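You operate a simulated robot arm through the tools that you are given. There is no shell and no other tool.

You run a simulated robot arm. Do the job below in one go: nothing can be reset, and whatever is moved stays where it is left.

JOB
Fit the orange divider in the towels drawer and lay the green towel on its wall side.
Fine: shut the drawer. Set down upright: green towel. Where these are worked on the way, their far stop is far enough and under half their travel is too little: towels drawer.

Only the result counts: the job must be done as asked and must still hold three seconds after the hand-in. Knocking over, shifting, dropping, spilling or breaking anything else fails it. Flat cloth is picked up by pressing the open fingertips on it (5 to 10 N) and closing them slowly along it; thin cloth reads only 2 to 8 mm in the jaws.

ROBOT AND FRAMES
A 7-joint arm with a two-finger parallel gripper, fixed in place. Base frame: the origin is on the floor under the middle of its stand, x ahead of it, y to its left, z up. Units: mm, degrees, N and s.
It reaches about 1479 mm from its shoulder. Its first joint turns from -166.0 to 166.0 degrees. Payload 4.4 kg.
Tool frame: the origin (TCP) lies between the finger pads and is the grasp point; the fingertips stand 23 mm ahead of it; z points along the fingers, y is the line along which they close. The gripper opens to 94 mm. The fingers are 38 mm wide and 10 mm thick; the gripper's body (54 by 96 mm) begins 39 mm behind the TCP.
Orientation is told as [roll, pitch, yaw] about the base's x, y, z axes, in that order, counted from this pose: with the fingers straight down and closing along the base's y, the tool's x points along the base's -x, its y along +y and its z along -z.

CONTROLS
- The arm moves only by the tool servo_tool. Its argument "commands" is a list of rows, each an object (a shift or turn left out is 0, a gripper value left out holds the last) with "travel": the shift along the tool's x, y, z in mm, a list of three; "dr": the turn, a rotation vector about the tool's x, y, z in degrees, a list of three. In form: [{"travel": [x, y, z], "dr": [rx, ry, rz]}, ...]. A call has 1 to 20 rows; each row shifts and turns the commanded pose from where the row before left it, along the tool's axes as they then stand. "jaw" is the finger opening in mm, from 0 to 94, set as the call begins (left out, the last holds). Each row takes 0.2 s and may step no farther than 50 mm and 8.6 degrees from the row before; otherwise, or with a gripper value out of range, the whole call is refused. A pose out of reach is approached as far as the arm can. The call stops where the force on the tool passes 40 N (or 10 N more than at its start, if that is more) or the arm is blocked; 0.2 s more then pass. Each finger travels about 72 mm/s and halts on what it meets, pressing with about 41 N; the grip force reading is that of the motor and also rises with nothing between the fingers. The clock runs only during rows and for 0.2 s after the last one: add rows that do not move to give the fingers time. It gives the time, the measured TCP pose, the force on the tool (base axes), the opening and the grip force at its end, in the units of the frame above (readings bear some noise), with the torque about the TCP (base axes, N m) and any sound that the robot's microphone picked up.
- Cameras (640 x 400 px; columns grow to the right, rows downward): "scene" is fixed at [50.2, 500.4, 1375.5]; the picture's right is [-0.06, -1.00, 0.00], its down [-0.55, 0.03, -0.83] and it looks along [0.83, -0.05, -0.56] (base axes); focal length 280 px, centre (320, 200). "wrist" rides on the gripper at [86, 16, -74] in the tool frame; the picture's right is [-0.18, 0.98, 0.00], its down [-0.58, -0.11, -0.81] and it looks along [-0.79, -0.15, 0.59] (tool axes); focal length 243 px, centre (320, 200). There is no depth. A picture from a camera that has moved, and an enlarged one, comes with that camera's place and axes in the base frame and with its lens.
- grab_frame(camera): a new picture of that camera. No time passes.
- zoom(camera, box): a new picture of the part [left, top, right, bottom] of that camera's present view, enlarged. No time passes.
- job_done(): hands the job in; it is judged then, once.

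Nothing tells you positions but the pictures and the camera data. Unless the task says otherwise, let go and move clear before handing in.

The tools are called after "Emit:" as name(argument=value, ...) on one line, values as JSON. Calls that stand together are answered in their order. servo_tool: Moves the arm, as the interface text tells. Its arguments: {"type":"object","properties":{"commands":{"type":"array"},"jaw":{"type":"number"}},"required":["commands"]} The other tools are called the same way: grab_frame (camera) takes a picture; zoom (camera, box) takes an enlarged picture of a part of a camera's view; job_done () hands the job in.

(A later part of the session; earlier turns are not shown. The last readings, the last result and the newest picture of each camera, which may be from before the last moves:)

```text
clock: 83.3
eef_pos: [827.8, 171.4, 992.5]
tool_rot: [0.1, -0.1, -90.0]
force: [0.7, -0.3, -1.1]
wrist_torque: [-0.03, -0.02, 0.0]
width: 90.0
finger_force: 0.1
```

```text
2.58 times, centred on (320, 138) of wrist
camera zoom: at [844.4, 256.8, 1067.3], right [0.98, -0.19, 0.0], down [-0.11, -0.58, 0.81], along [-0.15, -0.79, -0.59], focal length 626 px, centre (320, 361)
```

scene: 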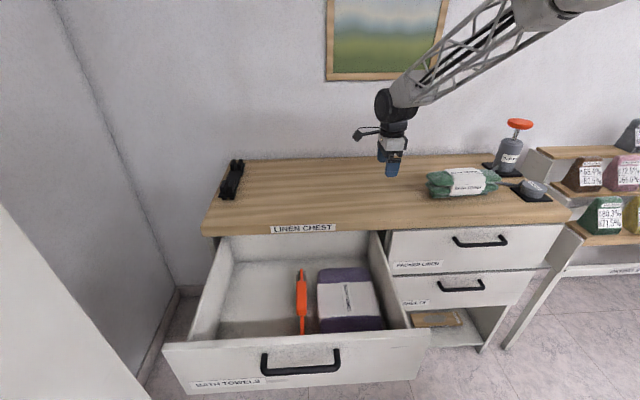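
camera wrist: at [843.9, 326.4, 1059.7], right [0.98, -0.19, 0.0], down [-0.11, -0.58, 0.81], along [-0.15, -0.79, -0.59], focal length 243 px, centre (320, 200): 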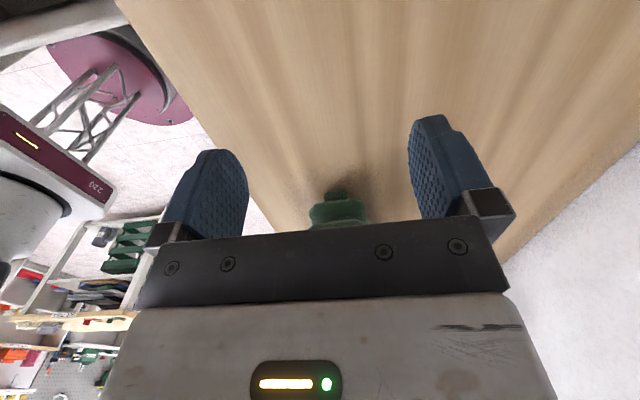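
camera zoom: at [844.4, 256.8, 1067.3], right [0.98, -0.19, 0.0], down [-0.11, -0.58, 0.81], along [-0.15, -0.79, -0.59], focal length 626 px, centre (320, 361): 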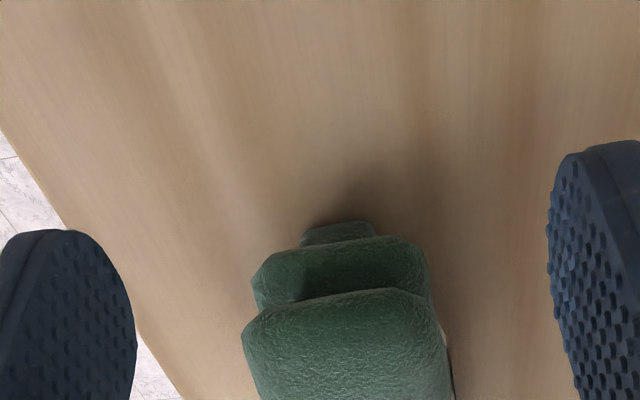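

End-on, the bundle spans x≈785–853 (about 68 mm wide), its top is at z≈943 and its centre is near y≈-22. It fits the jaws closing along x. It will have to lie lengthwise along x in the left compartment, which is about 233 mm wide. I'll move above it.

Emit:
servo_tool(commands=[{"travel": [0, 0, -40]}, {"travel": [-20, -3, -10]}, {"travel": [-40, -3, 0]}, {"travel": [-45, -2, 0]}, {"travel": [-45, 0, 0]}, {"travel": [-43, 0, 0]}, {}], jaw=94)

Emit:
grab_frame(camera="wrist")

Emit:
grab_frame(camera="scene")

Emit:
zoom(camera="wrist", box=[200, 0, 440, 200])

```text
clock: 84.9
eef_pos: [819.7, -23.5, 1044.5]
tool_rot: [0.0, -0.2, -90.1]
force: [-0.4, -1.1, 0.6]
wrist_torque: [0.01, -0.02, -0.01]
width: 94.3
finger_force: 0.0
```

```text
taken
camera wrist: at [836.0, 62.1, 1118.3], right [0.98, -0.19, 0.0], down [-0.11, -0.58, 0.81], along [-0.15, -0.79, -0.59], focal length 243 px, centre (320, 200)
```

wrist: 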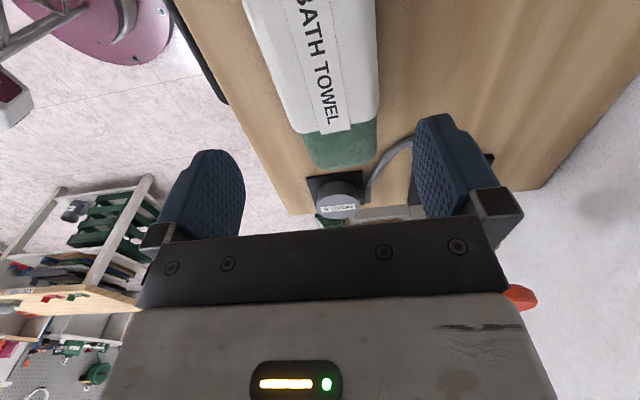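

```text
taken
```

scene: 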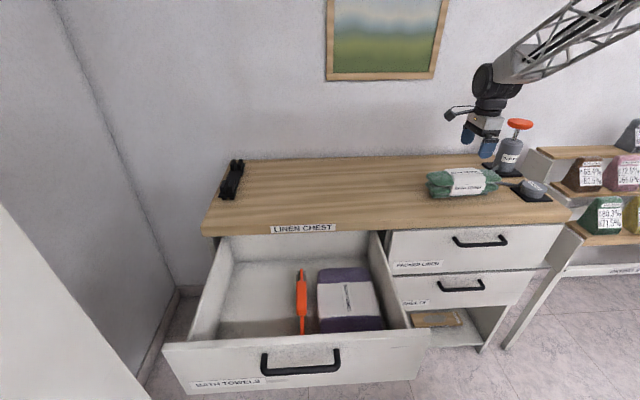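

```text
2.00 times, centred on (320, 100) of wrist
camera zoom: at [836.0, 62.1, 1118.3], right [0.98, -0.19, 0.0], down [-0.11, -0.58, 0.81], along [-0.15, -0.79, -0.59], focal length 485 px, centre (320, 400)
```

zoom: 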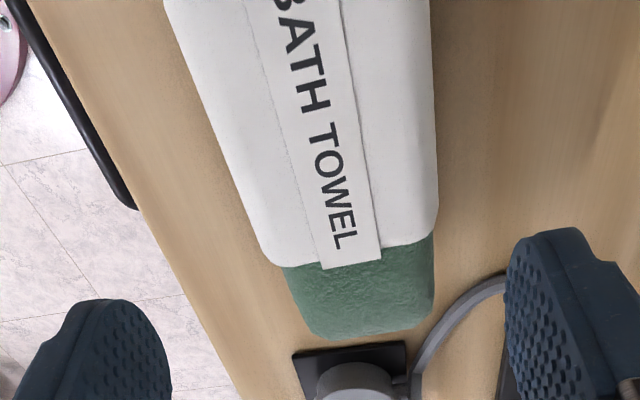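

The band is about 76 mm wide here, centred near x≈823. I'll shift 4 mm and lower to just above the bundle.

Emit:
servo_tool(commands=[{"travel": [0, 4, 20]}, {"travel": [0, 0, 20]}, {"travel": [0, 0, 15]}, {}])

Emit:
grab_frame(camera="wrist")

Emit:
zoom(camera="scene", box=[400, 100, 560, 230])

```text
clock: 85.9
eef_pos: [823.7, -23.0, 988.6]
tool_rot: [0.1, -0.1, -89.9]
force: [0.0, 0.5, -0.4]
wrist_torque: [0.0, 0.02, 0.01]
width: 93.9
finger_force: 0.0
```

```text
taken
camera wrist: at [839.5, 62.6, 1062.8], right [0.98, -0.19, 0.0], down [-0.11, -0.58, 0.81], along [-0.15, -0.79, -0.59], focal length 243 px, centre (320, 200)
```

wrist: 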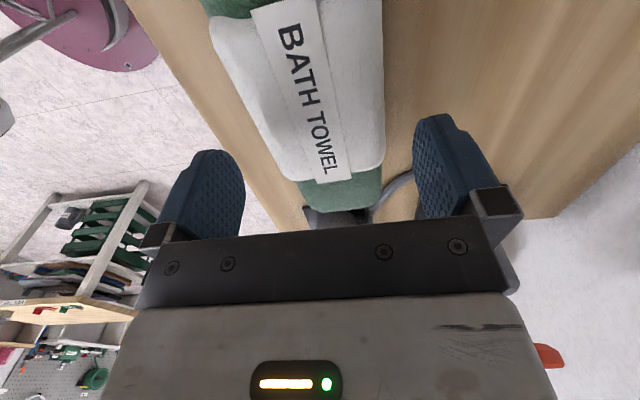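

```text
3.08 times, centred on (480, 165) of scene
camera zoom: at [50.2, 500.4, 1375.5], right [-0.06, -1.0, 0.0], down [-0.55, 0.03, -0.83], along [0.83, -0.05, -0.56], focal length 861 px, centre (-172, 308)
```

zoom: 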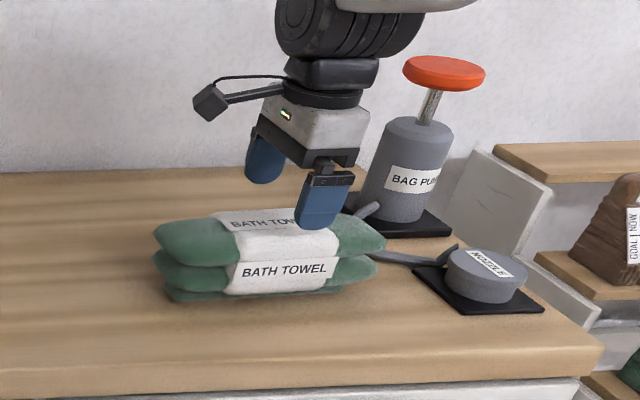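

The towel is centred between the open fingers with about 10 mm clearance on each side. I'll lower to grasp height.

Emit:
servo_tool(commands=[{"travel": [0, 0, 15]}, {"travel": [0, 0, 15]}, {"travel": [0, 0, 15]}, {"travel": [0, 0, 12]}, {"travel": [0, 0, 10]}, {}])

Emit:
grab_frame(camera="wrist")

Emit:
zoom(camera="scene", box=[400, 100, 560, 230])

```text
clock: 87.3
eef_pos: [825.9, -24.2, 922.5]
tool_rot: [0.1, -0.1, -90.1]
force: [-1.1, 0.6, 0.3]
wrist_torque: [0.03, 0.02, -0.02]
width: 94.3
finger_force: 0.0
```

```text
taken
camera wrist: at [840.9, 61.8, 996.3], right [0.98, -0.19, 0.0], down [-0.11, -0.58, 0.81], along [-0.15, -0.79, -0.59], focal length 243 px, centre (320, 200)
```

wrist: 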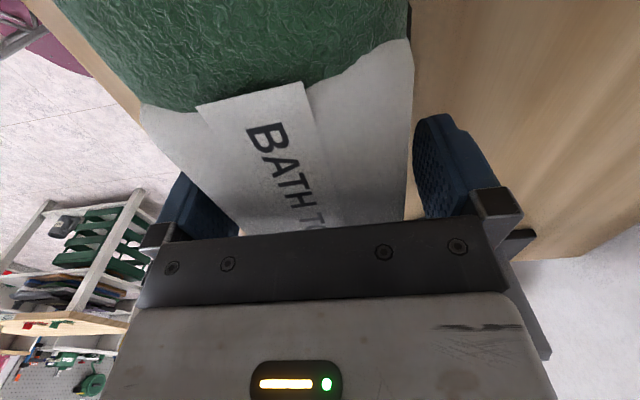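

```text
3.08 times, centred on (480, 165) of scene
camera zoom: at [50.2, 500.4, 1375.5], right [-0.06, -1.0, 0.0], down [-0.55, 0.03, -0.83], along [0.83, -0.05, -0.56], focal length 861 px, centre (-172, 308)
```

zoom: 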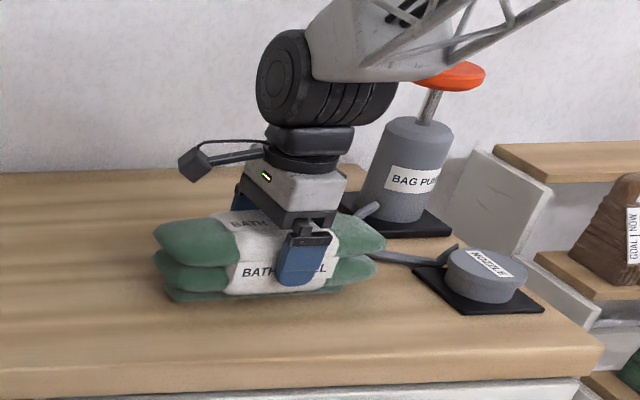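

Both fingers straddle the bundle. I'll lower 4 mm more and close gradually.

Emit:
servo_tool(commands=[{"travel": [0, -1, 4]}, {}], jaw=80)

Emit:
servo_tool(commands=[{}, {}], jaw=68)

Emit:
servo_tool(commands=[{}, {}, {}], jaw=58)

Emit:
zoom(camera="scene", box=[400, 100, 560, 230])

```text
clock: 87.9
eef_pos: [823.0, -25.4, 918.3]
tool_rot: [0.1, -0.1, -90.1]
force: [1.3, -0.3, 0.9]
wrist_torque: [-0.02, -0.05, 0.02]
width: 80.6
finger_force: 0.8
```

```text
clock: 88.5
eef_pos: [824.5, -24.9, 918.5]
tool_rot: [0.0, -0.1, -90.0]
force: [0.5, 0.1, 1.2]
wrist_torque: [-0.03, 0.03, 0.17]
width: 80.0
finger_force: 41.1
```

```text
clock: 89.3
eef_pos: [823.8, -24.3, 918.8]
tool_rot: [0.1, -0.1, -90.1]
force: [-1.0, -0.5, 2.9]
wrist_torque: [0.02, 0.1, 0.28]
width: 79.8
finger_force: 40.8
```

```text
3.08 times, centred on (480, 165) of scene
camera zoom: at [50.2, 500.4, 1375.5], right [-0.06, -1.0, 0.0], down [-0.55, 0.03, -0.83], along [0.83, -0.05, -0.56], focal length 861 px, centre (-172, 308)
```

zoom: 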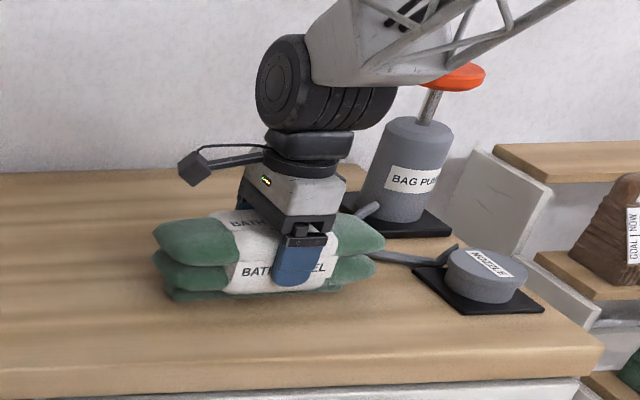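

The bundle is firm and gripped at 80 mm with 41 N. I'll lift slowly and check that it holds.

Emit:
servo_tool(commands=[{"travel": [0, 0, -3]}, {"travel": [0, 0, -5]}, {"travel": [0, 0, -8]}, {"travel": [0, 0, -10]}, {"travel": [0, 0, -10]}, {}], jaw=50)

Emit:
zoom(camera="scene", box=[400, 100, 560, 230])

Emit:
grab_frame(camera="wrist")

```text
clock: 90.7
eef_pos: [823.4, -23.8, 954.2]
tool_rot: [0.1, -0.1, -90.1]
force: [0.1, 0.1, -2.3]
wrist_torque: [-0.02, -0.02, 0.02]
width: 79.8
finger_force: 41.2
```

```text
3.08 times, centred on (480, 165) of scene
camera zoom: at [50.2, 500.4, 1375.5], right [-0.06, -1.0, 0.0], down [-0.55, 0.03, -0.83], along [0.83, -0.05, -0.56], focal length 861 px, centre (-172, 308)
```

zoom: 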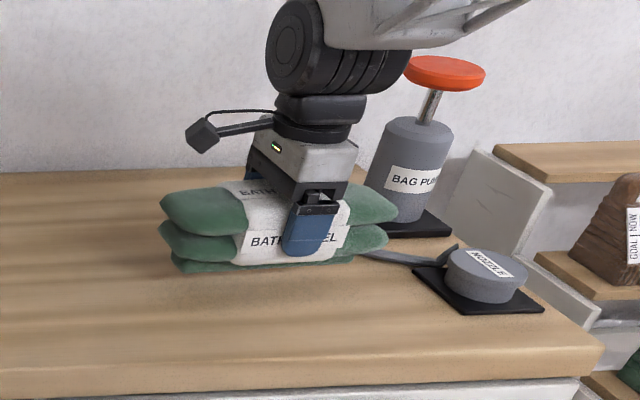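

```text
taken
camera wrist: at [839.0, 62.2, 1028.6], right [0.98, -0.19, 0.0], down [-0.11, -0.58, 0.81], along [-0.15, -0.79, -0.59], focal length 243 px, centre (320, 200)
```

wrist: 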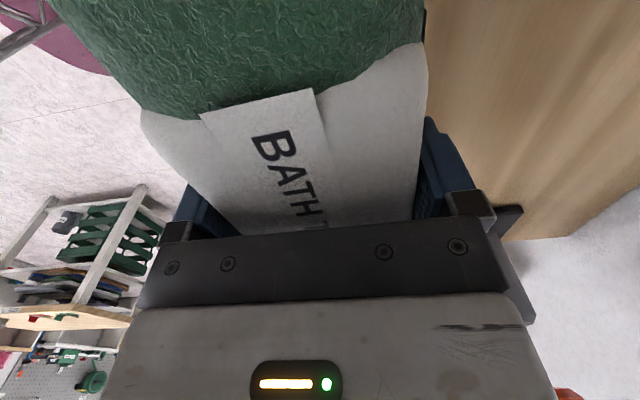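

The towel lifts level and holds firmly; it weighs about 2 N. I'll raise it, carry it toward the drawer and turn it lengthwise on the way.

Emit:
servo_tool(commands=[{"travel": [0, 0, -20]}, {"travel": [0, 0, -35]}, {"travel": [0, 0, -35]}, {"travel": [0, 0, -30]}, {"travel": [15, -8, 0]}, {"travel": [30, -16, 0]}, {"travel": [38, -20, 0]}, {"travel": [38, -20, 0]}, {"travel": [38, -20, 0]}, {"travel": [38, -20, 0]}, {"travel": [38, -20, 0]}, {"travel": [38, -20, 0]}, {"travel": [38, -20, 0]}, {"travel": [38, -20, 0]}, {"travel": [30, -16, 0]}, {"travel": [30, -16, 0]}, {"travel": [15, -8, 0]}, {}])

Emit:
grab_frame(camera="scene")

```text
clock: 94.5
eef_pos: [598.3, 402.3, 1076.0]
tool_rot: [0.1, -0.1, -90.2]
force: [-0.4, -0.3, -2.8]
wrist_torque: [-0.04, 0.0, -0.04]
width: 79.5
finger_force: 41.1
```

```text
taken
```

scene: 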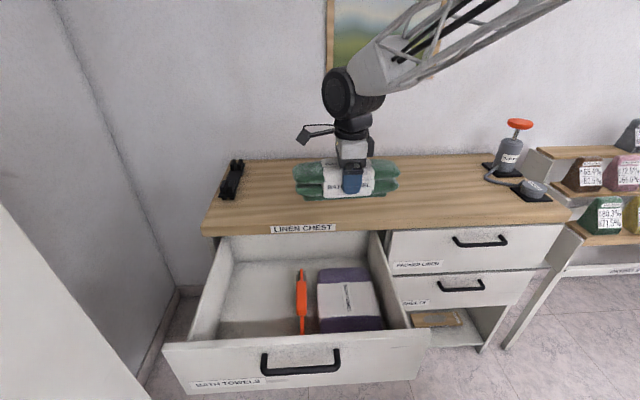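

Everything else is undisturbed. I'll rotate the towel to lie along x and then move above the left compartment.

Emit:
servo_tool(commands=[{"dr": [0, 0, -5]}, {"dr": [0, 0, -8]}, {"dr": [0, 0, -8]}, {"dr": [0, 0, -8]}, {"dr": [0, 0, -8]}, {"dr": [0, 0, -8]}, {"dr": [0, 0, -8]}, {"dr": [0, 0, -8]}, {"dr": [0, 0, -8]}, {"dr": [0, 0, -8]}, {"dr": [0, 0, -8]}, {"dr": [0, 0, -5]}, {}])

Emit:
servo_tool(commands=[{"travel": [8, 20, 0]}, {"travel": [10, 38, 0]}, {"travel": [10, 38, 0]}, {"travel": [10, 38, 0]}, {"travel": [10, 38, 0]}, {"travel": [8, 38, 0]}, {"travel": [6, 30, 0]}, {}])

Emit:
grab_frame(camera="scene")

Emit:
grab_frame(camera="wrist")

```text
clock: 97.3
eef_pos: [598.8, 401.9, 1072.9]
tool_rot: [-0.1, -0.1, 0.0]
force: [-0.2, 0.4, -2.7]
wrist_torque: [-0.04, -0.01, 0.0]
width: 79.4
finger_force: 40.8
```

```text
clock: 99.1
eef_pos: [538.3, 642.8, 1074.3]
tool_rot: [0.0, -0.2, -0.1]
force: [0.6, -0.5, -2.9]
wrist_torque: [0.02, -0.02, -0.02]
width: 79.2
finger_force: 40.8
```

```text
taken
```

scene: 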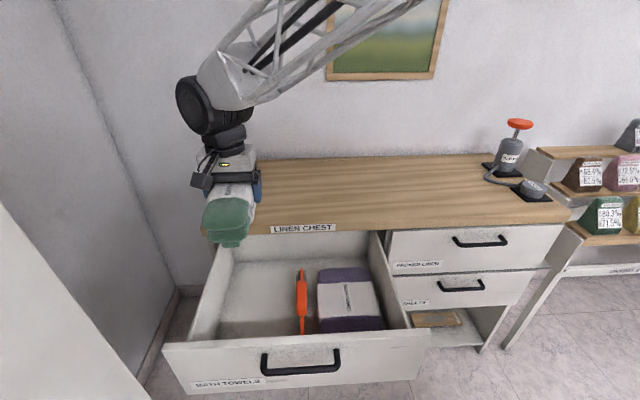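

```text
taken
camera wrist: at [450.6, 657.9, 1147.5], right [0.19, 0.98, 0.0], down [0.58, -0.11, 0.81], along [0.79, -0.15, -0.59], focal length 243 px, centre (320, 200)
```

wrist: 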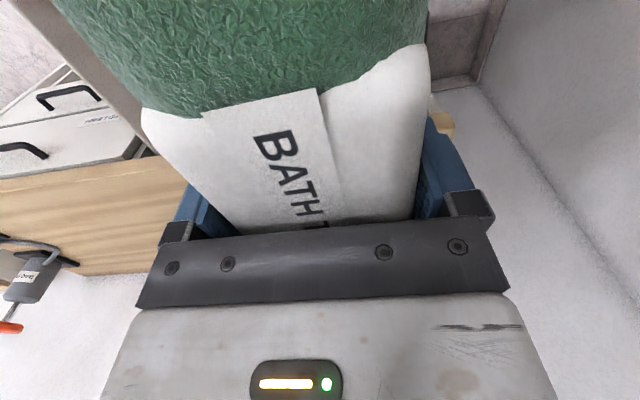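

Emit:
zoom(camera="scene", box=[150, 200, 350, 360])

```text
2.50 times, centred on (250, 280) of scene
camera zoom: at [50.2, 500.4, 1375.5], right [-0.06, -1.0, 0.0], down [-0.55, 0.03, -0.83], along [0.83, -0.05, -0.56], focal length 700 px, centre (495, 0)
```

zoom: 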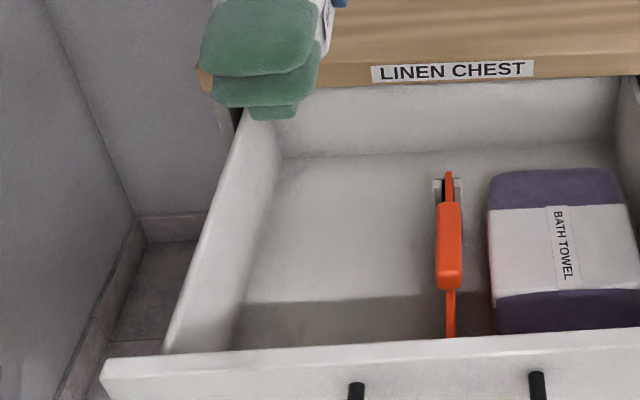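

The left compartment runs from y≈532 (tab) to 754 and from x≈385 backward. The towel will occupy x≈411–652, y≈602–684, clear of the chest top's edge. I'll descend in stages.

Emit:
servo_tool(commands=[{"travel": [8, 0, 15]}, {"travel": [0, 0, 35]}, {"travel": [0, 0, 35]}, {"travel": [0, 0, 35]}, {"travel": [0, 0, 35]}, {"travel": [0, 0, 20]}, {}])

Emit:
grab_frame(camera="scene")

Emit:
grab_frame(camera="wrist")

```text
clock: 100.7
eef_pos: [529.5, 640.3, 899.1]
tool_rot: [-0.1, -0.2, -0.1]
force: [-0.3, 0.5, -3.0]
wrist_torque: [-0.01, -0.01, 0.0]
width: 79.4
finger_force: 41.0
```

```text
taken
```

scene: 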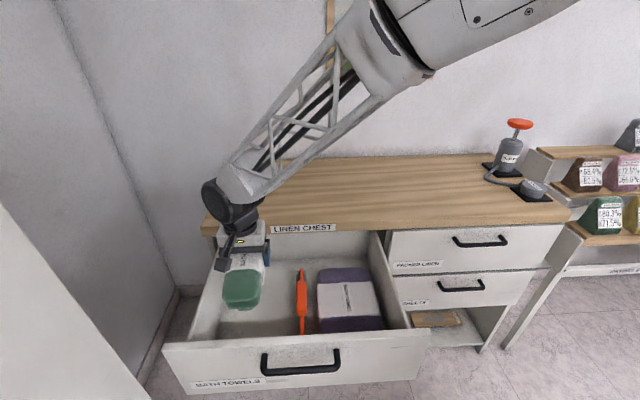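

```text
taken
camera wrist: at [442.5, 656.3, 971.7], right [0.19, 0.98, 0.0], down [0.58, -0.11, 0.81], along [0.79, -0.15, -0.59], focal length 243 px, centre (320, 200)
```

wrist: 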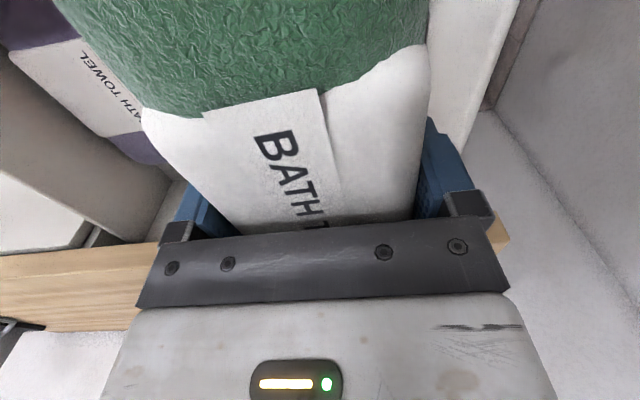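

Emit:
servo_tool(commands=[{"travel": [0, 0, 20]}, {"travel": [0, 0, 25]}, {"travel": [0, 0, 25]}, {"travel": [0, 0, 25]}, {"travel": [0, 0, 25]}, {"travel": [0, 0, 20]}, {}])

Emit:
grab_frame(camera="scene")

Emit:
grab_frame(camera="wrist")

```text
clock: 102.3
eef_pos: [531.1, 640.1, 758.8]
tool_rot: [-0.2, 0.0, 0.0]
force: [0.0, -0.9, -3.0]
wrist_torque: [0.0, -0.06, -0.01]
width: 79.2
finger_force: 41.5
```

```text
taken
```

scene: 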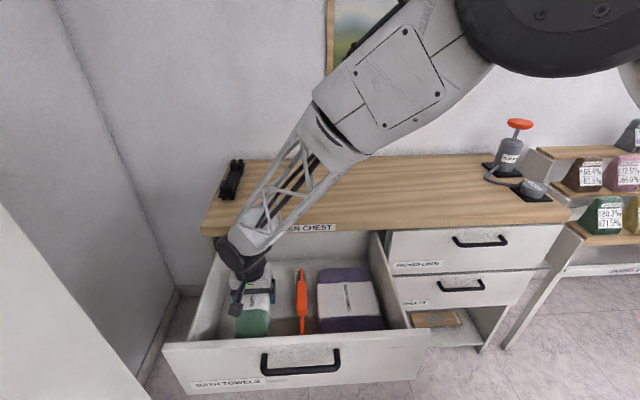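

```text
taken
camera wrist: at [443.8, 655.7, 832.1], right [0.19, 0.98, 0.0], down [0.58, -0.11, 0.81], along [0.79, -0.15, -0.59], focal length 243 px, centre (320, 200)
```

wrist: 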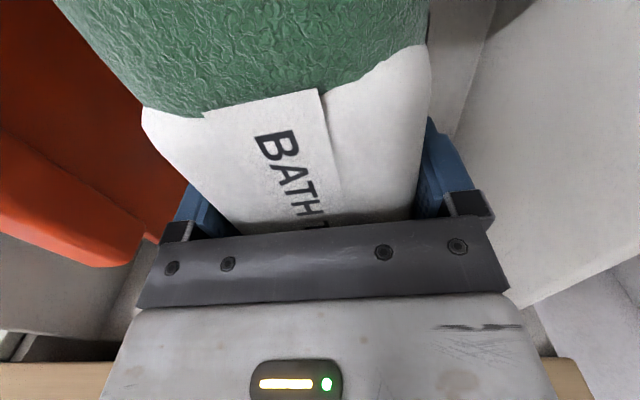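

Emit:
zoom(camera="scene", box=[170, 210, 340, 350])

Emit:
servo_tool(commands=[{"travel": [0, 0, 15]}, {"travel": [0, 0, 15]}, {"travel": [0, 0, 12]}, {"travel": [0, 0, 10]}, {"travel": [0, 0, 8]}, {}])

Emit:
zoom(camera="scene", box=[170, 210, 340, 350])

```text
2.86 times, centred on (255, 280) of scene
camera zoom: at [50.2, 500.4, 1375.5], right [-0.06, -1.0, 0.0], down [-0.55, 0.03, -0.83], along [0.83, -0.05, -0.56], focal length 800 px, centre (506, -29)
```

zoom: 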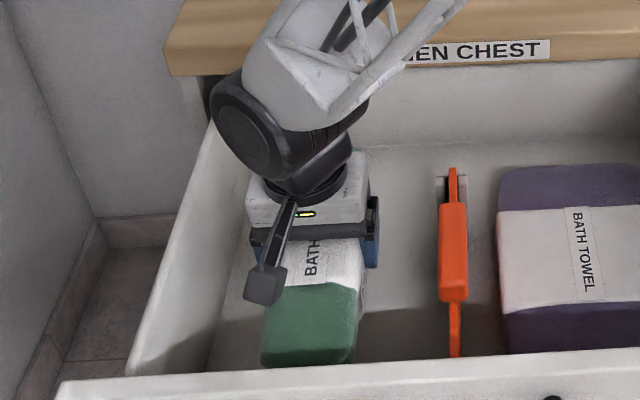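

```text
clock: 103.5
eef_pos: [533.5, 640.8, 702.4]
tool_rot: [0.0, -0.4, 0.0]
force: [1.9, -2.8, 6.4]
wrist_torque: [-0.16, 0.55, 0.48]
width: 78.8
finger_force: 41.8
stopped in row 6: the force on the tool passed its limit at 46 N (the readings are from after the stop); the commanded pose is now the measured one
```

```text
2.86 times, centred on (255, 280) of scene
camera zoom: at [50.2, 500.4, 1375.5], right [-0.06, -1.0, 0.0], down [-0.55, 0.03, -0.83], along [0.83, -0.05, -0.56], focal length 800 px, centre (506, -29)
```

zoom: 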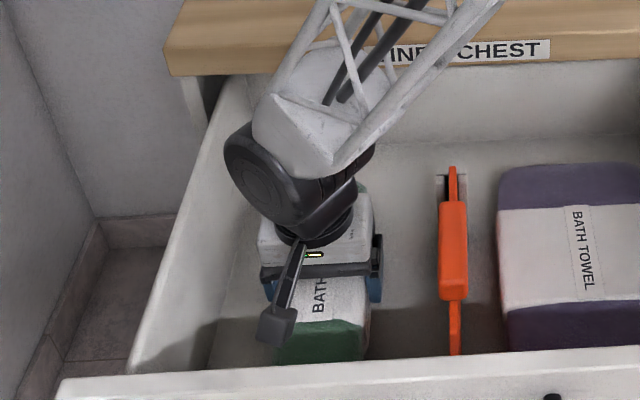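

Contact came at TCP z≈702. That fits the bundle's real bottom offset of about 60 mm (the worktop is a little lower than I first estimated), so the towel is resting on the drawer floor. I'll check the view before releasing.

Emit:
grab_frame(camera="wrist")

Emit:
grab_frame(camera="scene")

```text
taken
camera wrist: at [446.0, 656.5, 775.8], right [0.18, 0.98, 0.0], down [0.58, -0.11, 0.81], along [0.8, -0.15, -0.59], focal length 243 px, centre (320, 200)
```

wrist: 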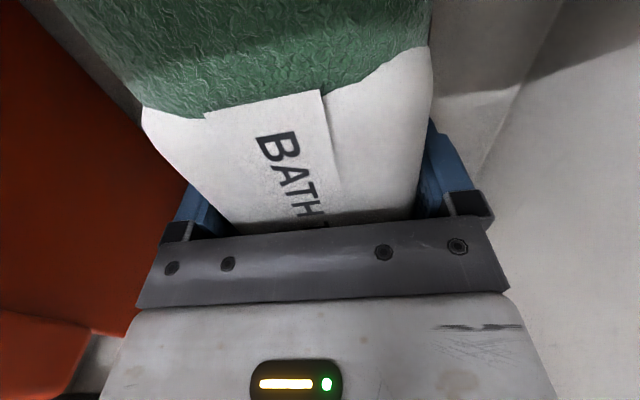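

```text
taken
```

scene: 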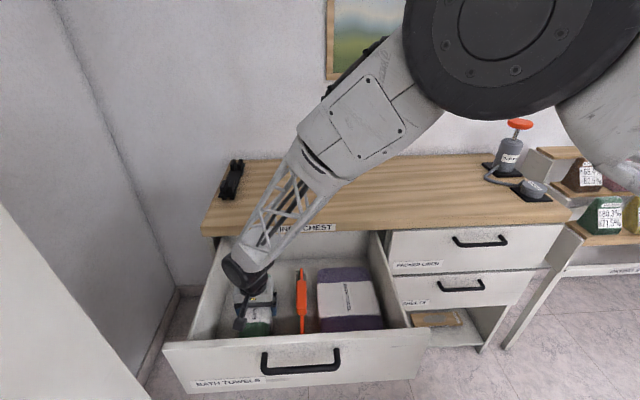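

Emit:
servo_tool(commands=[{"travel": [0, 0, 2]}, {}])

```text
clock: 104.1
eef_pos: [534.1, 640.8, 702.8]
tool_rot: [0.1, -0.3, 0.0]
force: [0.7, -3.5, 6.8]
wrist_torque: [-0.19, 0.55, 0.48]
width: 78.8
finger_force: 41.6
stopped in row 2: the force on the tool passed its limit at 42 N (the readings are from after the stop); the commanded pose is now the measured one
```

The torque pattern shows the towel's front part resting on the floor. I'll open the jaws to set it down.

Emit:
servo_tool(commands=[{}, {}], jaw=84)

Emit:
servo_tool(commands=[{}, {}, {}], jaw=94)

Emit:
grab_frame(camera="wrist")

Emit:
zoom(camera="scene", box=[170, 210, 340, 350])

```text
clock: 104.7
eef_pos: [533.2, 640.7, 701.6]
tool_rot: [0.2, -0.3, -0.1]
force: [-1.2, -0.4, 0.0]
wrist_torque: [0.0, 0.01, 0.01]
width: 84.0
finger_force: 0.1
```

```text
clock: 105.5
eef_pos: [532.6, 640.5, 702.2]
tool_rot: [0.1, -0.3, -0.1]
force: [-0.1, 0.3, -0.8]
wrist_torque: [-0.01, -0.06, 0.02]
width: 94.0
finger_force: 0.0
```

```text
taken
camera wrist: at [446.3, 656.8, 775.4], right [0.19, 0.98, 0.0], down [0.58, -0.11, 0.81], along [0.8, -0.15, -0.59], focal length 243 px, centre (320, 200)
```

wrist: 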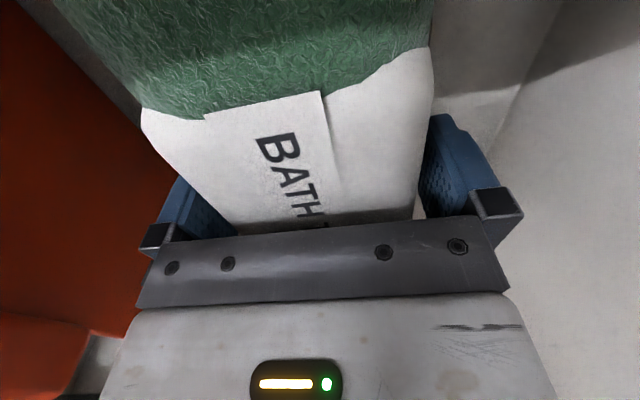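

```text
2.86 times, centred on (255, 280) of scene
camera zoom: at [50.2, 500.4, 1375.5], right [-0.06, -1.0, 0.0], down [-0.55, 0.03, -0.83], along [0.83, -0.05, -0.56], focal length 800 px, centre (506, -29)
```

zoom: 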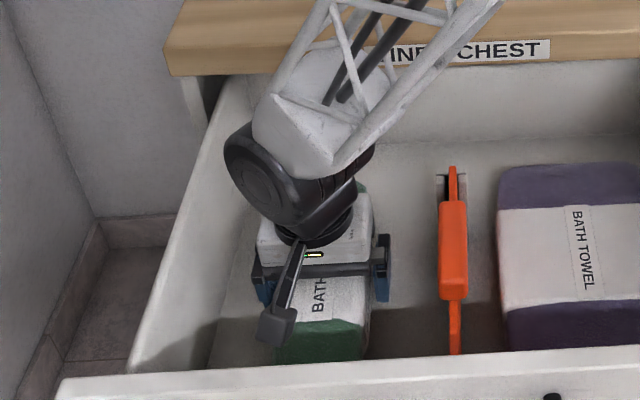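

The towel didn't drop or tilt on release. I'll lift straight up and check.

Emit:
servo_tool(commands=[{"travel": [0, 0, -5]}, {"travel": [0, 0, -10]}, {"travel": [0, 0, -15]}, {"travel": [0, 0, -20]}, {"travel": [0, 0, -30]}, {"travel": [0, 0, -40]}, {"travel": [0, 0, -40]}, {"travel": [0, 0, -40]}, {"travel": [0, 0, -40]}, {"travel": [0, 0, -40]}, {}])

Emit:
grab_frame(camera="wrist")

Emit:
zoom(camera="scene", box=[150, 200, 410, 390])

```text
clock: 107.9
eef_pos: [531.7, 641.0, 983.7]
tool_rot: [0.1, -0.3, -0.1]
force: [0.2, 0.5, 0.0]
wrist_torque: [0.03, -0.05, -0.01]
width: 94.0
finger_force: 0.1
```

```text
taken
camera wrist: at [444.4, 656.2, 1057.6], right [0.19, 0.98, 0.0], down [0.58, -0.11, 0.81], along [0.8, -0.15, -0.59], focal length 243 px, centre (320, 200)
```

wrist: 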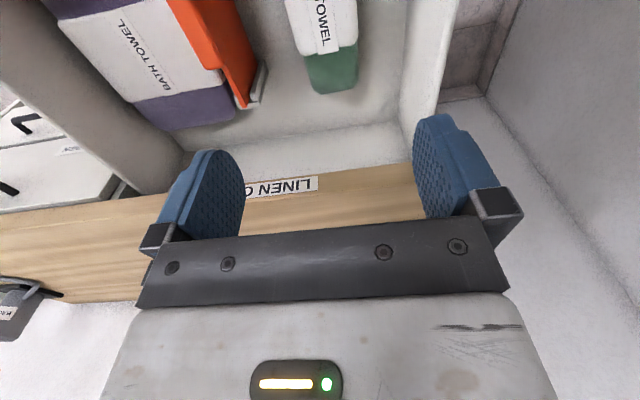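

```text
2.11 times, centred on (280, 295) of scene
camera zoom: at [50.2, 500.4, 1375.5], right [-0.06, -1.0, 0.0], down [-0.55, 0.03, -0.83], along [0.83, -0.05, -0.56], focal length 589 px, centre (404, 0)
```

zoom: 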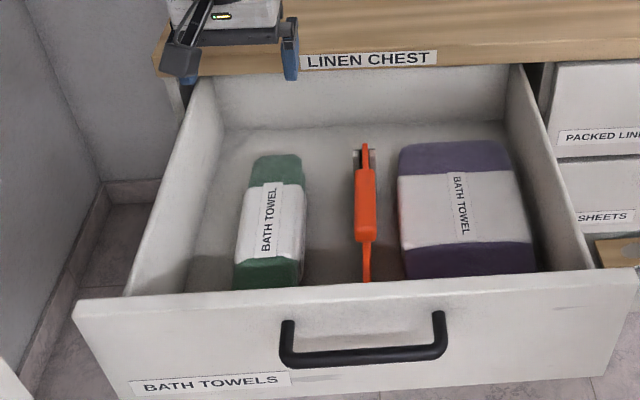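

The green towel lies flat in the left (wall-side) compartment with its label up, and the divider stands firm in its guides. The job allows shutting the drawer, so I'll push it shut gently on the handle bar with closed fingers pointing down. First I'll move in front of the handle.

Emit:
servo_tool(commands=[{"travel": [0, 0, -30]}, {"travel": [30, -10, 0]}, {"travel": [45, -16, 0]}, {"travel": [45, -16, 0]}, {"travel": [45, -16, 0]}, {"travel": [45, -16, 0]}, {"travel": [40, -14, 0]}, {"travel": [20, -8, 0]}, {}], jaw=0)

Emit:
grab_frame(camera="wrist")

Emit:
grab_frame(camera="scene")

```text
clock: 109.9
eef_pos: [264.4, 542.4, 1002.7]
tool_rot: [-0.4, -0.1, -0.4]
force: [0.3, 0.4, -0.1]
wrist_torque: [0.02, -0.02, -0.02]
width: 0.1
finger_force: 40.9
```

```text
taken
camera wrist: at [179.2, 559.3, 1076.0], right [0.19, 0.98, -0.01], down [0.58, -0.11, 0.81], along [0.79, -0.16, -0.59], focal length 243 px, centre (320, 200)
```

wrist: 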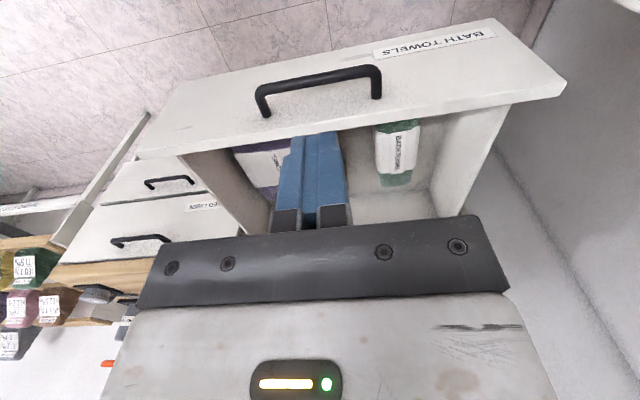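

```text
taken
```

scene: 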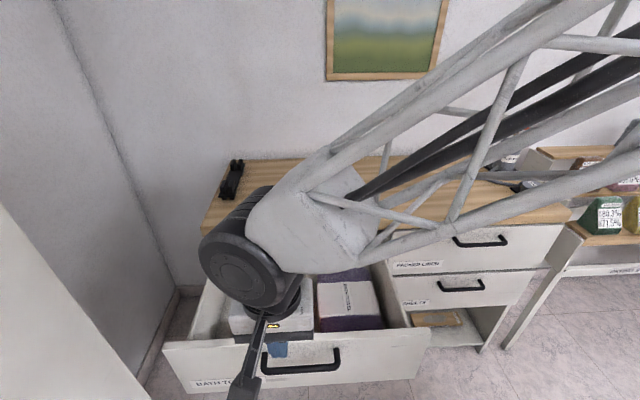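

Emit:
servo_tool(commands=[{"travel": [5, 2, 25]}, {"travel": [0, 0, 35]}, {"travel": [0, 0, 35]}, {"travel": [0, 0, 35]}, {"travel": [0, 0, 35]}, {"travel": [0, 0, 30]}, {}])

Emit:
grab_frame(camera="wrist")

Emit:
grab_frame(camera="scene")

```text
clock: 111.5
eef_pos: [258.3, 547.8, 814.4]
tool_rot: [0.2, -0.3, -0.1]
force: [-0.7, 0.0, 0.9]
wrist_torque: [0.04, -0.01, 0.0]
width: 0.0
finger_force: 41.1
```

```text
taken
camera wrist: at [170.9, 563.7, 886.9], right [0.19, 0.98, 0.0], down [0.58, -0.11, 0.81], along [0.8, -0.15, -0.59], focal length 243 px, centre (320, 200)
```

wrist: 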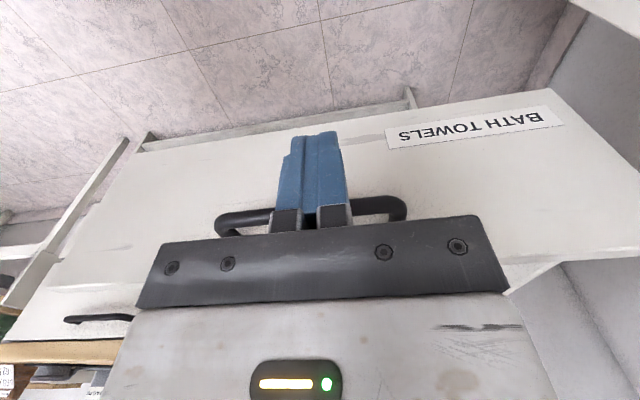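

```text
taken
```

scene: 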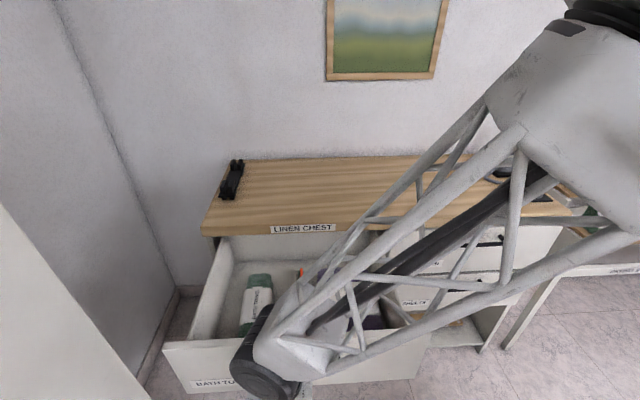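

Emit:
servo_tool(commands=[{"travel": [0, 0, 15]}, {"travel": [0, 0, 14]}, {"travel": [-10, 0, 0]}, {"travel": [-10, 0, 0]}, {"travel": [-5, 0, 0]}, {}])

Emit:
grab_frame(camera="wrist")

```text
clock: 112.9
eef_pos: [282.5, 548.6, 787.5]
tool_rot: [0.1, -0.3, -0.1]
force: [0.2, 0.1, 0.5]
wrist_torque: [0.01, 0.0, -0.01]
width: 0.1
finger_force: 40.9
```

```text
taken
camera wrist: at [195.6, 563.4, 859.6], right [0.19, 0.98, 0.0], down [0.58, -0.11, 0.81], along [0.8, -0.15, -0.59], focal length 243 px, centre (320, 200)
```

wrist: 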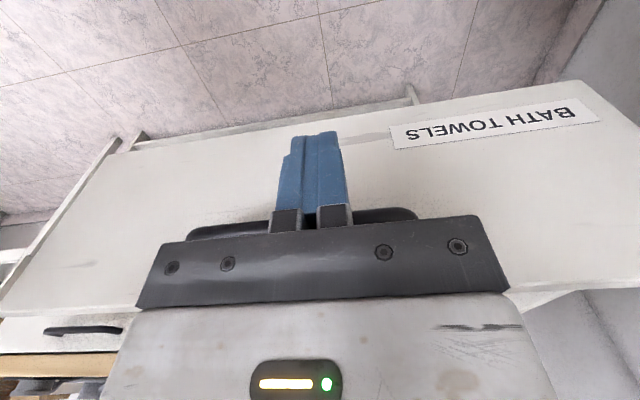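

Emit:
servo_tool(commands=[{"travel": [-4, 0, 0]}, {"travel": [-4, 0, 0]}, {"travel": [-4, 0, 0]}, {"travel": [-4, 0, 0]}, {"travel": [-4, 0, 0]}, {"travel": [-4, 0, 0]}, {}])

Emit:
grab_frame(camera="scene")

```text
clock: 114.5
eef_pos: [308.0, 548.2, 787.4]
tool_rot: [0.2, -0.3, 0.0]
force: [-2.0, -0.1, 0.3]
wrist_torque: [0.03, -0.01, 0.0]
width: 0.0
finger_force: 41.1
```

```text
taken
```

scene: 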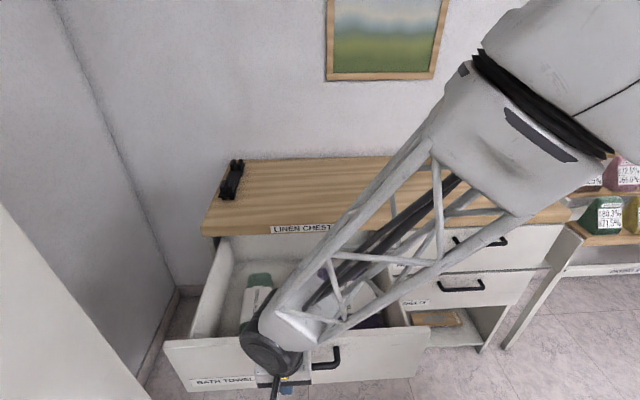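

The push has begun with very light force. I'll continue slowly.

Emit:
servo_tool(commands=[{"travel": [-5, 0, 0]}, {"travel": [-6, 0, 0]}, {"travel": [-6, 0, 0]}, {"travel": [-6, 0, 0]}, {"travel": [-6, 0, 0]}, {"travel": [-6, 0, 0]}, {"travel": [-6, 0, 0]}, {"travel": [-6, 0, 0]}, {"travel": [-6, 0, 0]}, {"travel": [-6, 0, 0]}, {"travel": [-6, 0, 0]}, {"travel": [-6, 0, 0]}, {"travel": [-6, 0, 0]}, {"travel": [-6, 0, 0]}, {"travel": [-5, 0, 0]}, {"travel": [-4, 0, 0]}, {}])

Emit:
grab_frame(camera="scene")

Emit:
grab_frame(camera="wrist")

```text
clock: 118.1
eef_pos: [399.9, 548.0, 787.8]
tool_rot: [0.1, -0.3, -0.1]
force: [0.8, -0.2, 0.1]
wrist_torque: [-0.02, -0.02, 0.0]
width: 0.1
finger_force: 41.0
```

```text
taken
```

scene: 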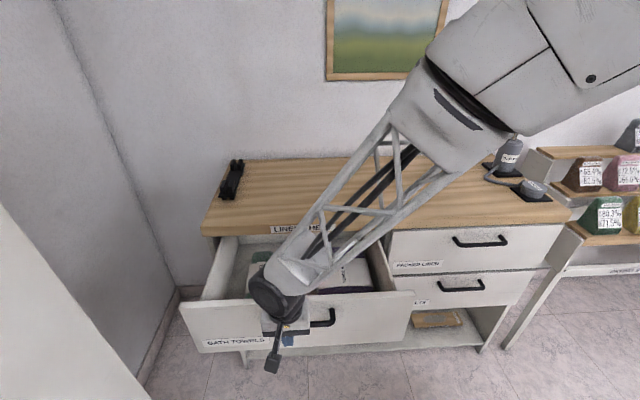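

```text
taken
camera wrist: at [312.6, 563.3, 861.0], right [0.19, 0.98, 0.0], down [0.58, -0.11, 0.81], along [0.8, -0.15, -0.59], focal length 243 px, centre (320, 200)
```

wrist: 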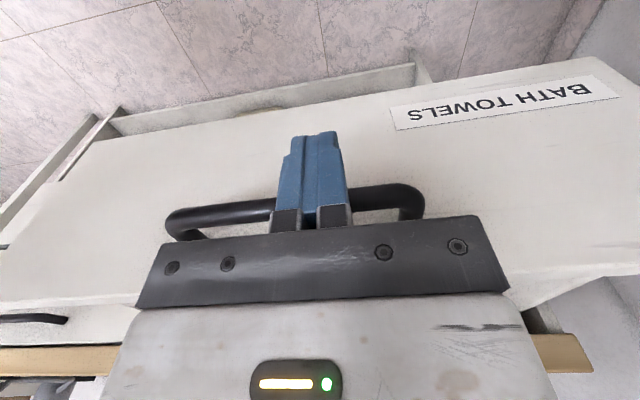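

Emit:
servo_tool(commands=[{"travel": [-4, 0, 0]}, {"travel": [-6, 0, 0]}, {"travel": [-6, 0, 0]}, {"travel": [-6, 0, 0]}, {"travel": [-6, 0, 0]}, {"travel": [-6, 0, 0]}, {"travel": [-6, 0, 0]}, {"travel": [-6, 0, 0]}, {"travel": [-6, 0, 0]}, {"travel": [-6, 0, 0]}, {"travel": [-6, 0, 0]}, {"travel": [-6, 0, 0]}, {"travel": [-6, 0, 0]}, {"travel": [-6, 0, 0]}, {"travel": [-6, 0, 0]}, {"travel": [-5, 0, 0]}, {"travel": [-4, 0, 0]}, {}])

Emit:
grab_frame(camera="scene")

Emit:
grab_frame(camera="wrist")

```text
clock: 121.9
eef_pos: [496.7, 548.2, 788.1]
tool_rot: [0.1, -0.3, -0.2]
force: [-1.5, 1.6, -0.7]
wrist_torque: [-0.02, 0.01, 0.02]
width: 0.1
finger_force: 41.3
```

```text
taken
```

scene: 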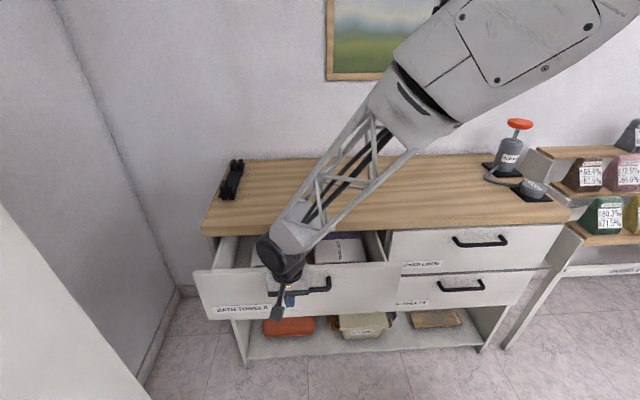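

```text
taken
camera wrist: at [408.8, 562.0, 861.6], right [0.19, 0.98, 0.0], down [0.58, -0.11, 0.81], along [0.8, -0.15, -0.59], focal length 243 px, centre (320, 200)
```

wrist: 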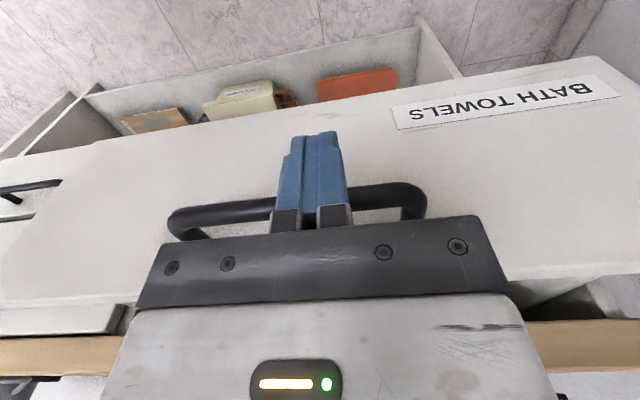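

Emit:
servo_tool(commands=[{"travel": [-4, 0, 0]}, {"travel": [-6, 0, 0]}, {"travel": [-6, 0, 0]}, {"travel": [-6, 0, 0]}, {"travel": [-6, 0, 0]}, {"travel": [-6, 0, 0]}, {"travel": [-6, 0, 0]}, {"travel": [-6, 0, 0]}, {"travel": [-6, 0, 0]}, {"travel": [-6, 0, 0]}, {"travel": [-6, 0, 0]}, {"travel": [-6, 0, 0]}, {"travel": [-6, 0, 0]}, {"travel": [-6, 0, 0]}, {"travel": [-5, 0, 0]}, {"travel": [-4, 0, 0]}, {}])

Emit:
grab_frame(camera="scene")

Emit:
zoom(camera="scene", box=[190, 200, 410, 340])

```text
clock: 125.5
eef_pos: [587.3, 547.3, 789.0]
tool_rot: [0.1, -0.3, -0.1]
force: [-2.5, 1.7, 0.2]
wrist_torque: [0.03, 0.02, 0.02]
width: 0.1
finger_force: 40.5
```

```text
taken
```

scene: 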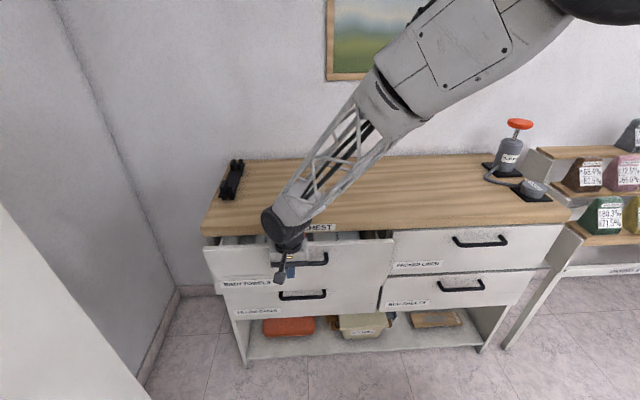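

```text
2.86 times, centred on (300, 270) of scene
camera zoom: at [50.2, 500.4, 1375.5], right [-0.06, -1.0, 0.0], down [-0.55, 0.03, -0.83], along [0.83, -0.05, -0.56], focal length 800 px, centre (377, 0)
```

zoom: 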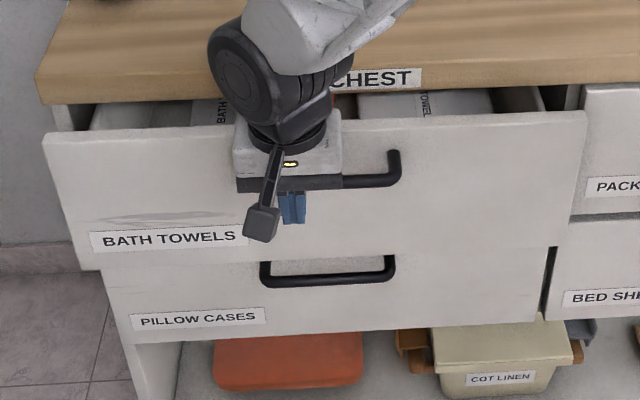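

About 40 mm is left. I'll finish with smaller steps.

Emit:
servo_tool(commands=[{"travel": [-4, 0, 0]}, {"travel": [-4, 0, 0]}, {"travel": [-4, 0, 0]}, {"travel": [-4, 0, 0]}, {"travel": [-4, 0, 0]}, {"travel": [-4, 0, 0]}, {"travel": [-3, 0, 0]}, {}])

Emit:
zoom(camera="scene", box=[190, 200, 410, 340])

Emit:
grab_frame(camera="wrist")

```text
clock: 127.3
eef_pos: [613.0, 545.9, 788.5]
tool_rot: [0.1, -0.2, -0.1]
force: [-0.8, -0.1, 0.5]
wrist_torque: [0.0, -0.02, -0.05]
width: 0.0
finger_force: 40.5
```

```text
2.86 times, centred on (300, 270) of scene
camera zoom: at [50.2, 500.4, 1375.5], right [-0.06, -1.0, 0.0], down [-0.55, 0.03, -0.83], along [0.83, -0.05, -0.56], focal length 800 px, centre (377, 0)
```

zoom: 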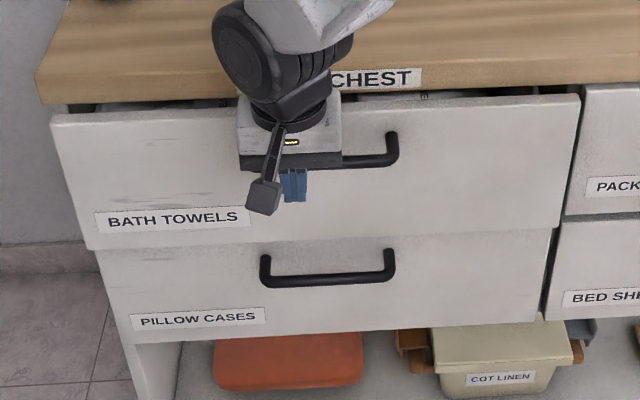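

```text
taken
camera wrist: at [526.7, 561.9, 861.6], right [0.19, 0.98, 0.0], down [0.58, -0.11, 0.81], along [0.8, -0.15, -0.59], focal length 243 px, centre (320, 200)
```

wrist: 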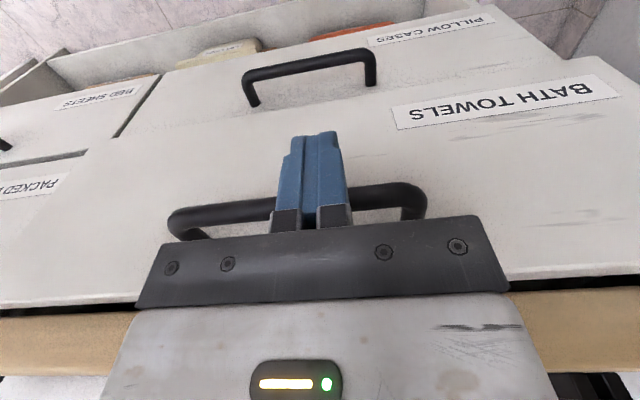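

Emit:
servo_tool(commands=[{"travel": [-3, 0, 0]}, {"travel": [-3, 0, 0]}, {"travel": [-3, 0, 0]}, {"travel": [-3, 0, 0]}, {"travel": [-3, 0, 0]}, {}])

Emit:
zoom(camera="scene", box=[190, 200, 410, 340])

```text
clock: 128.7
eef_pos: [629.8, 546.2, 789.4]
tool_rot: [0.1, -0.3, 0.0]
force: [-0.7, 0.4, 0.2]
wrist_torque: [-0.02, 0.02, -0.02]
width: 0.0
finger_force: 41.1
```

```text
2.86 times, centred on (300, 270) of scene
camera zoom: at [50.2, 500.4, 1375.5], right [-0.06, -1.0, 0.0], down [-0.55, 0.03, -0.83], along [0.83, -0.05, -0.56], focal length 800 px, centre (377, 0)
```

zoom: 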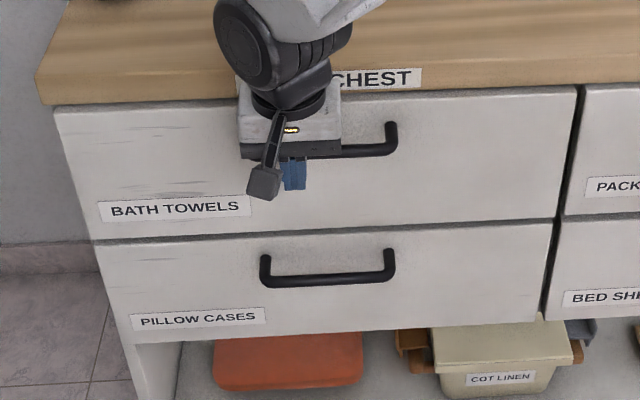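

Nearly flush. I'll push the last few millimetres until it meets the stop.

Emit:
servo_tool(commands=[{"travel": [-2, 0, 0]}, {"travel": [-2, 0, 0]}, {}])

Emit:
zoom(camera="scene", box=[190, 200, 410, 340])

Emit:
grab_frame(camera="wrist")

```text
clock: 129.5
eef_pos: [631.4, 547.2, 789.3]
tool_rot: [0.2, -0.4, 0.0]
force: [-28.6, -4.6, 9.9]
wrist_torque: [-0.12, 0.02, -0.01]
width: 0.2
finger_force: 41.0
```

```text
2.86 times, centred on (300, 270) of scene
camera zoom: at [50.2, 500.4, 1375.5], right [-0.06, -1.0, 0.0], down [-0.55, 0.03, -0.83], along [0.83, -0.05, -0.56], focal length 800 px, centre (377, 0)
```

zoom: 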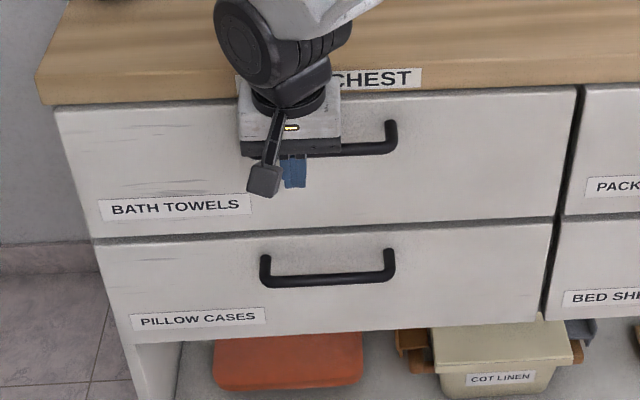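

```text
taken
camera wrist: at [545.0, 562.4, 862.3], right [0.18, 0.98, 0.0], down [0.58, -0.11, 0.81], along [0.8, -0.15, -0.59], focal length 243 px, centre (320, 200)
```

wrist: 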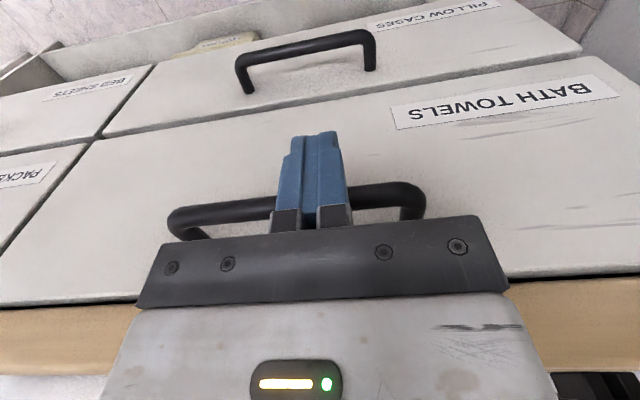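

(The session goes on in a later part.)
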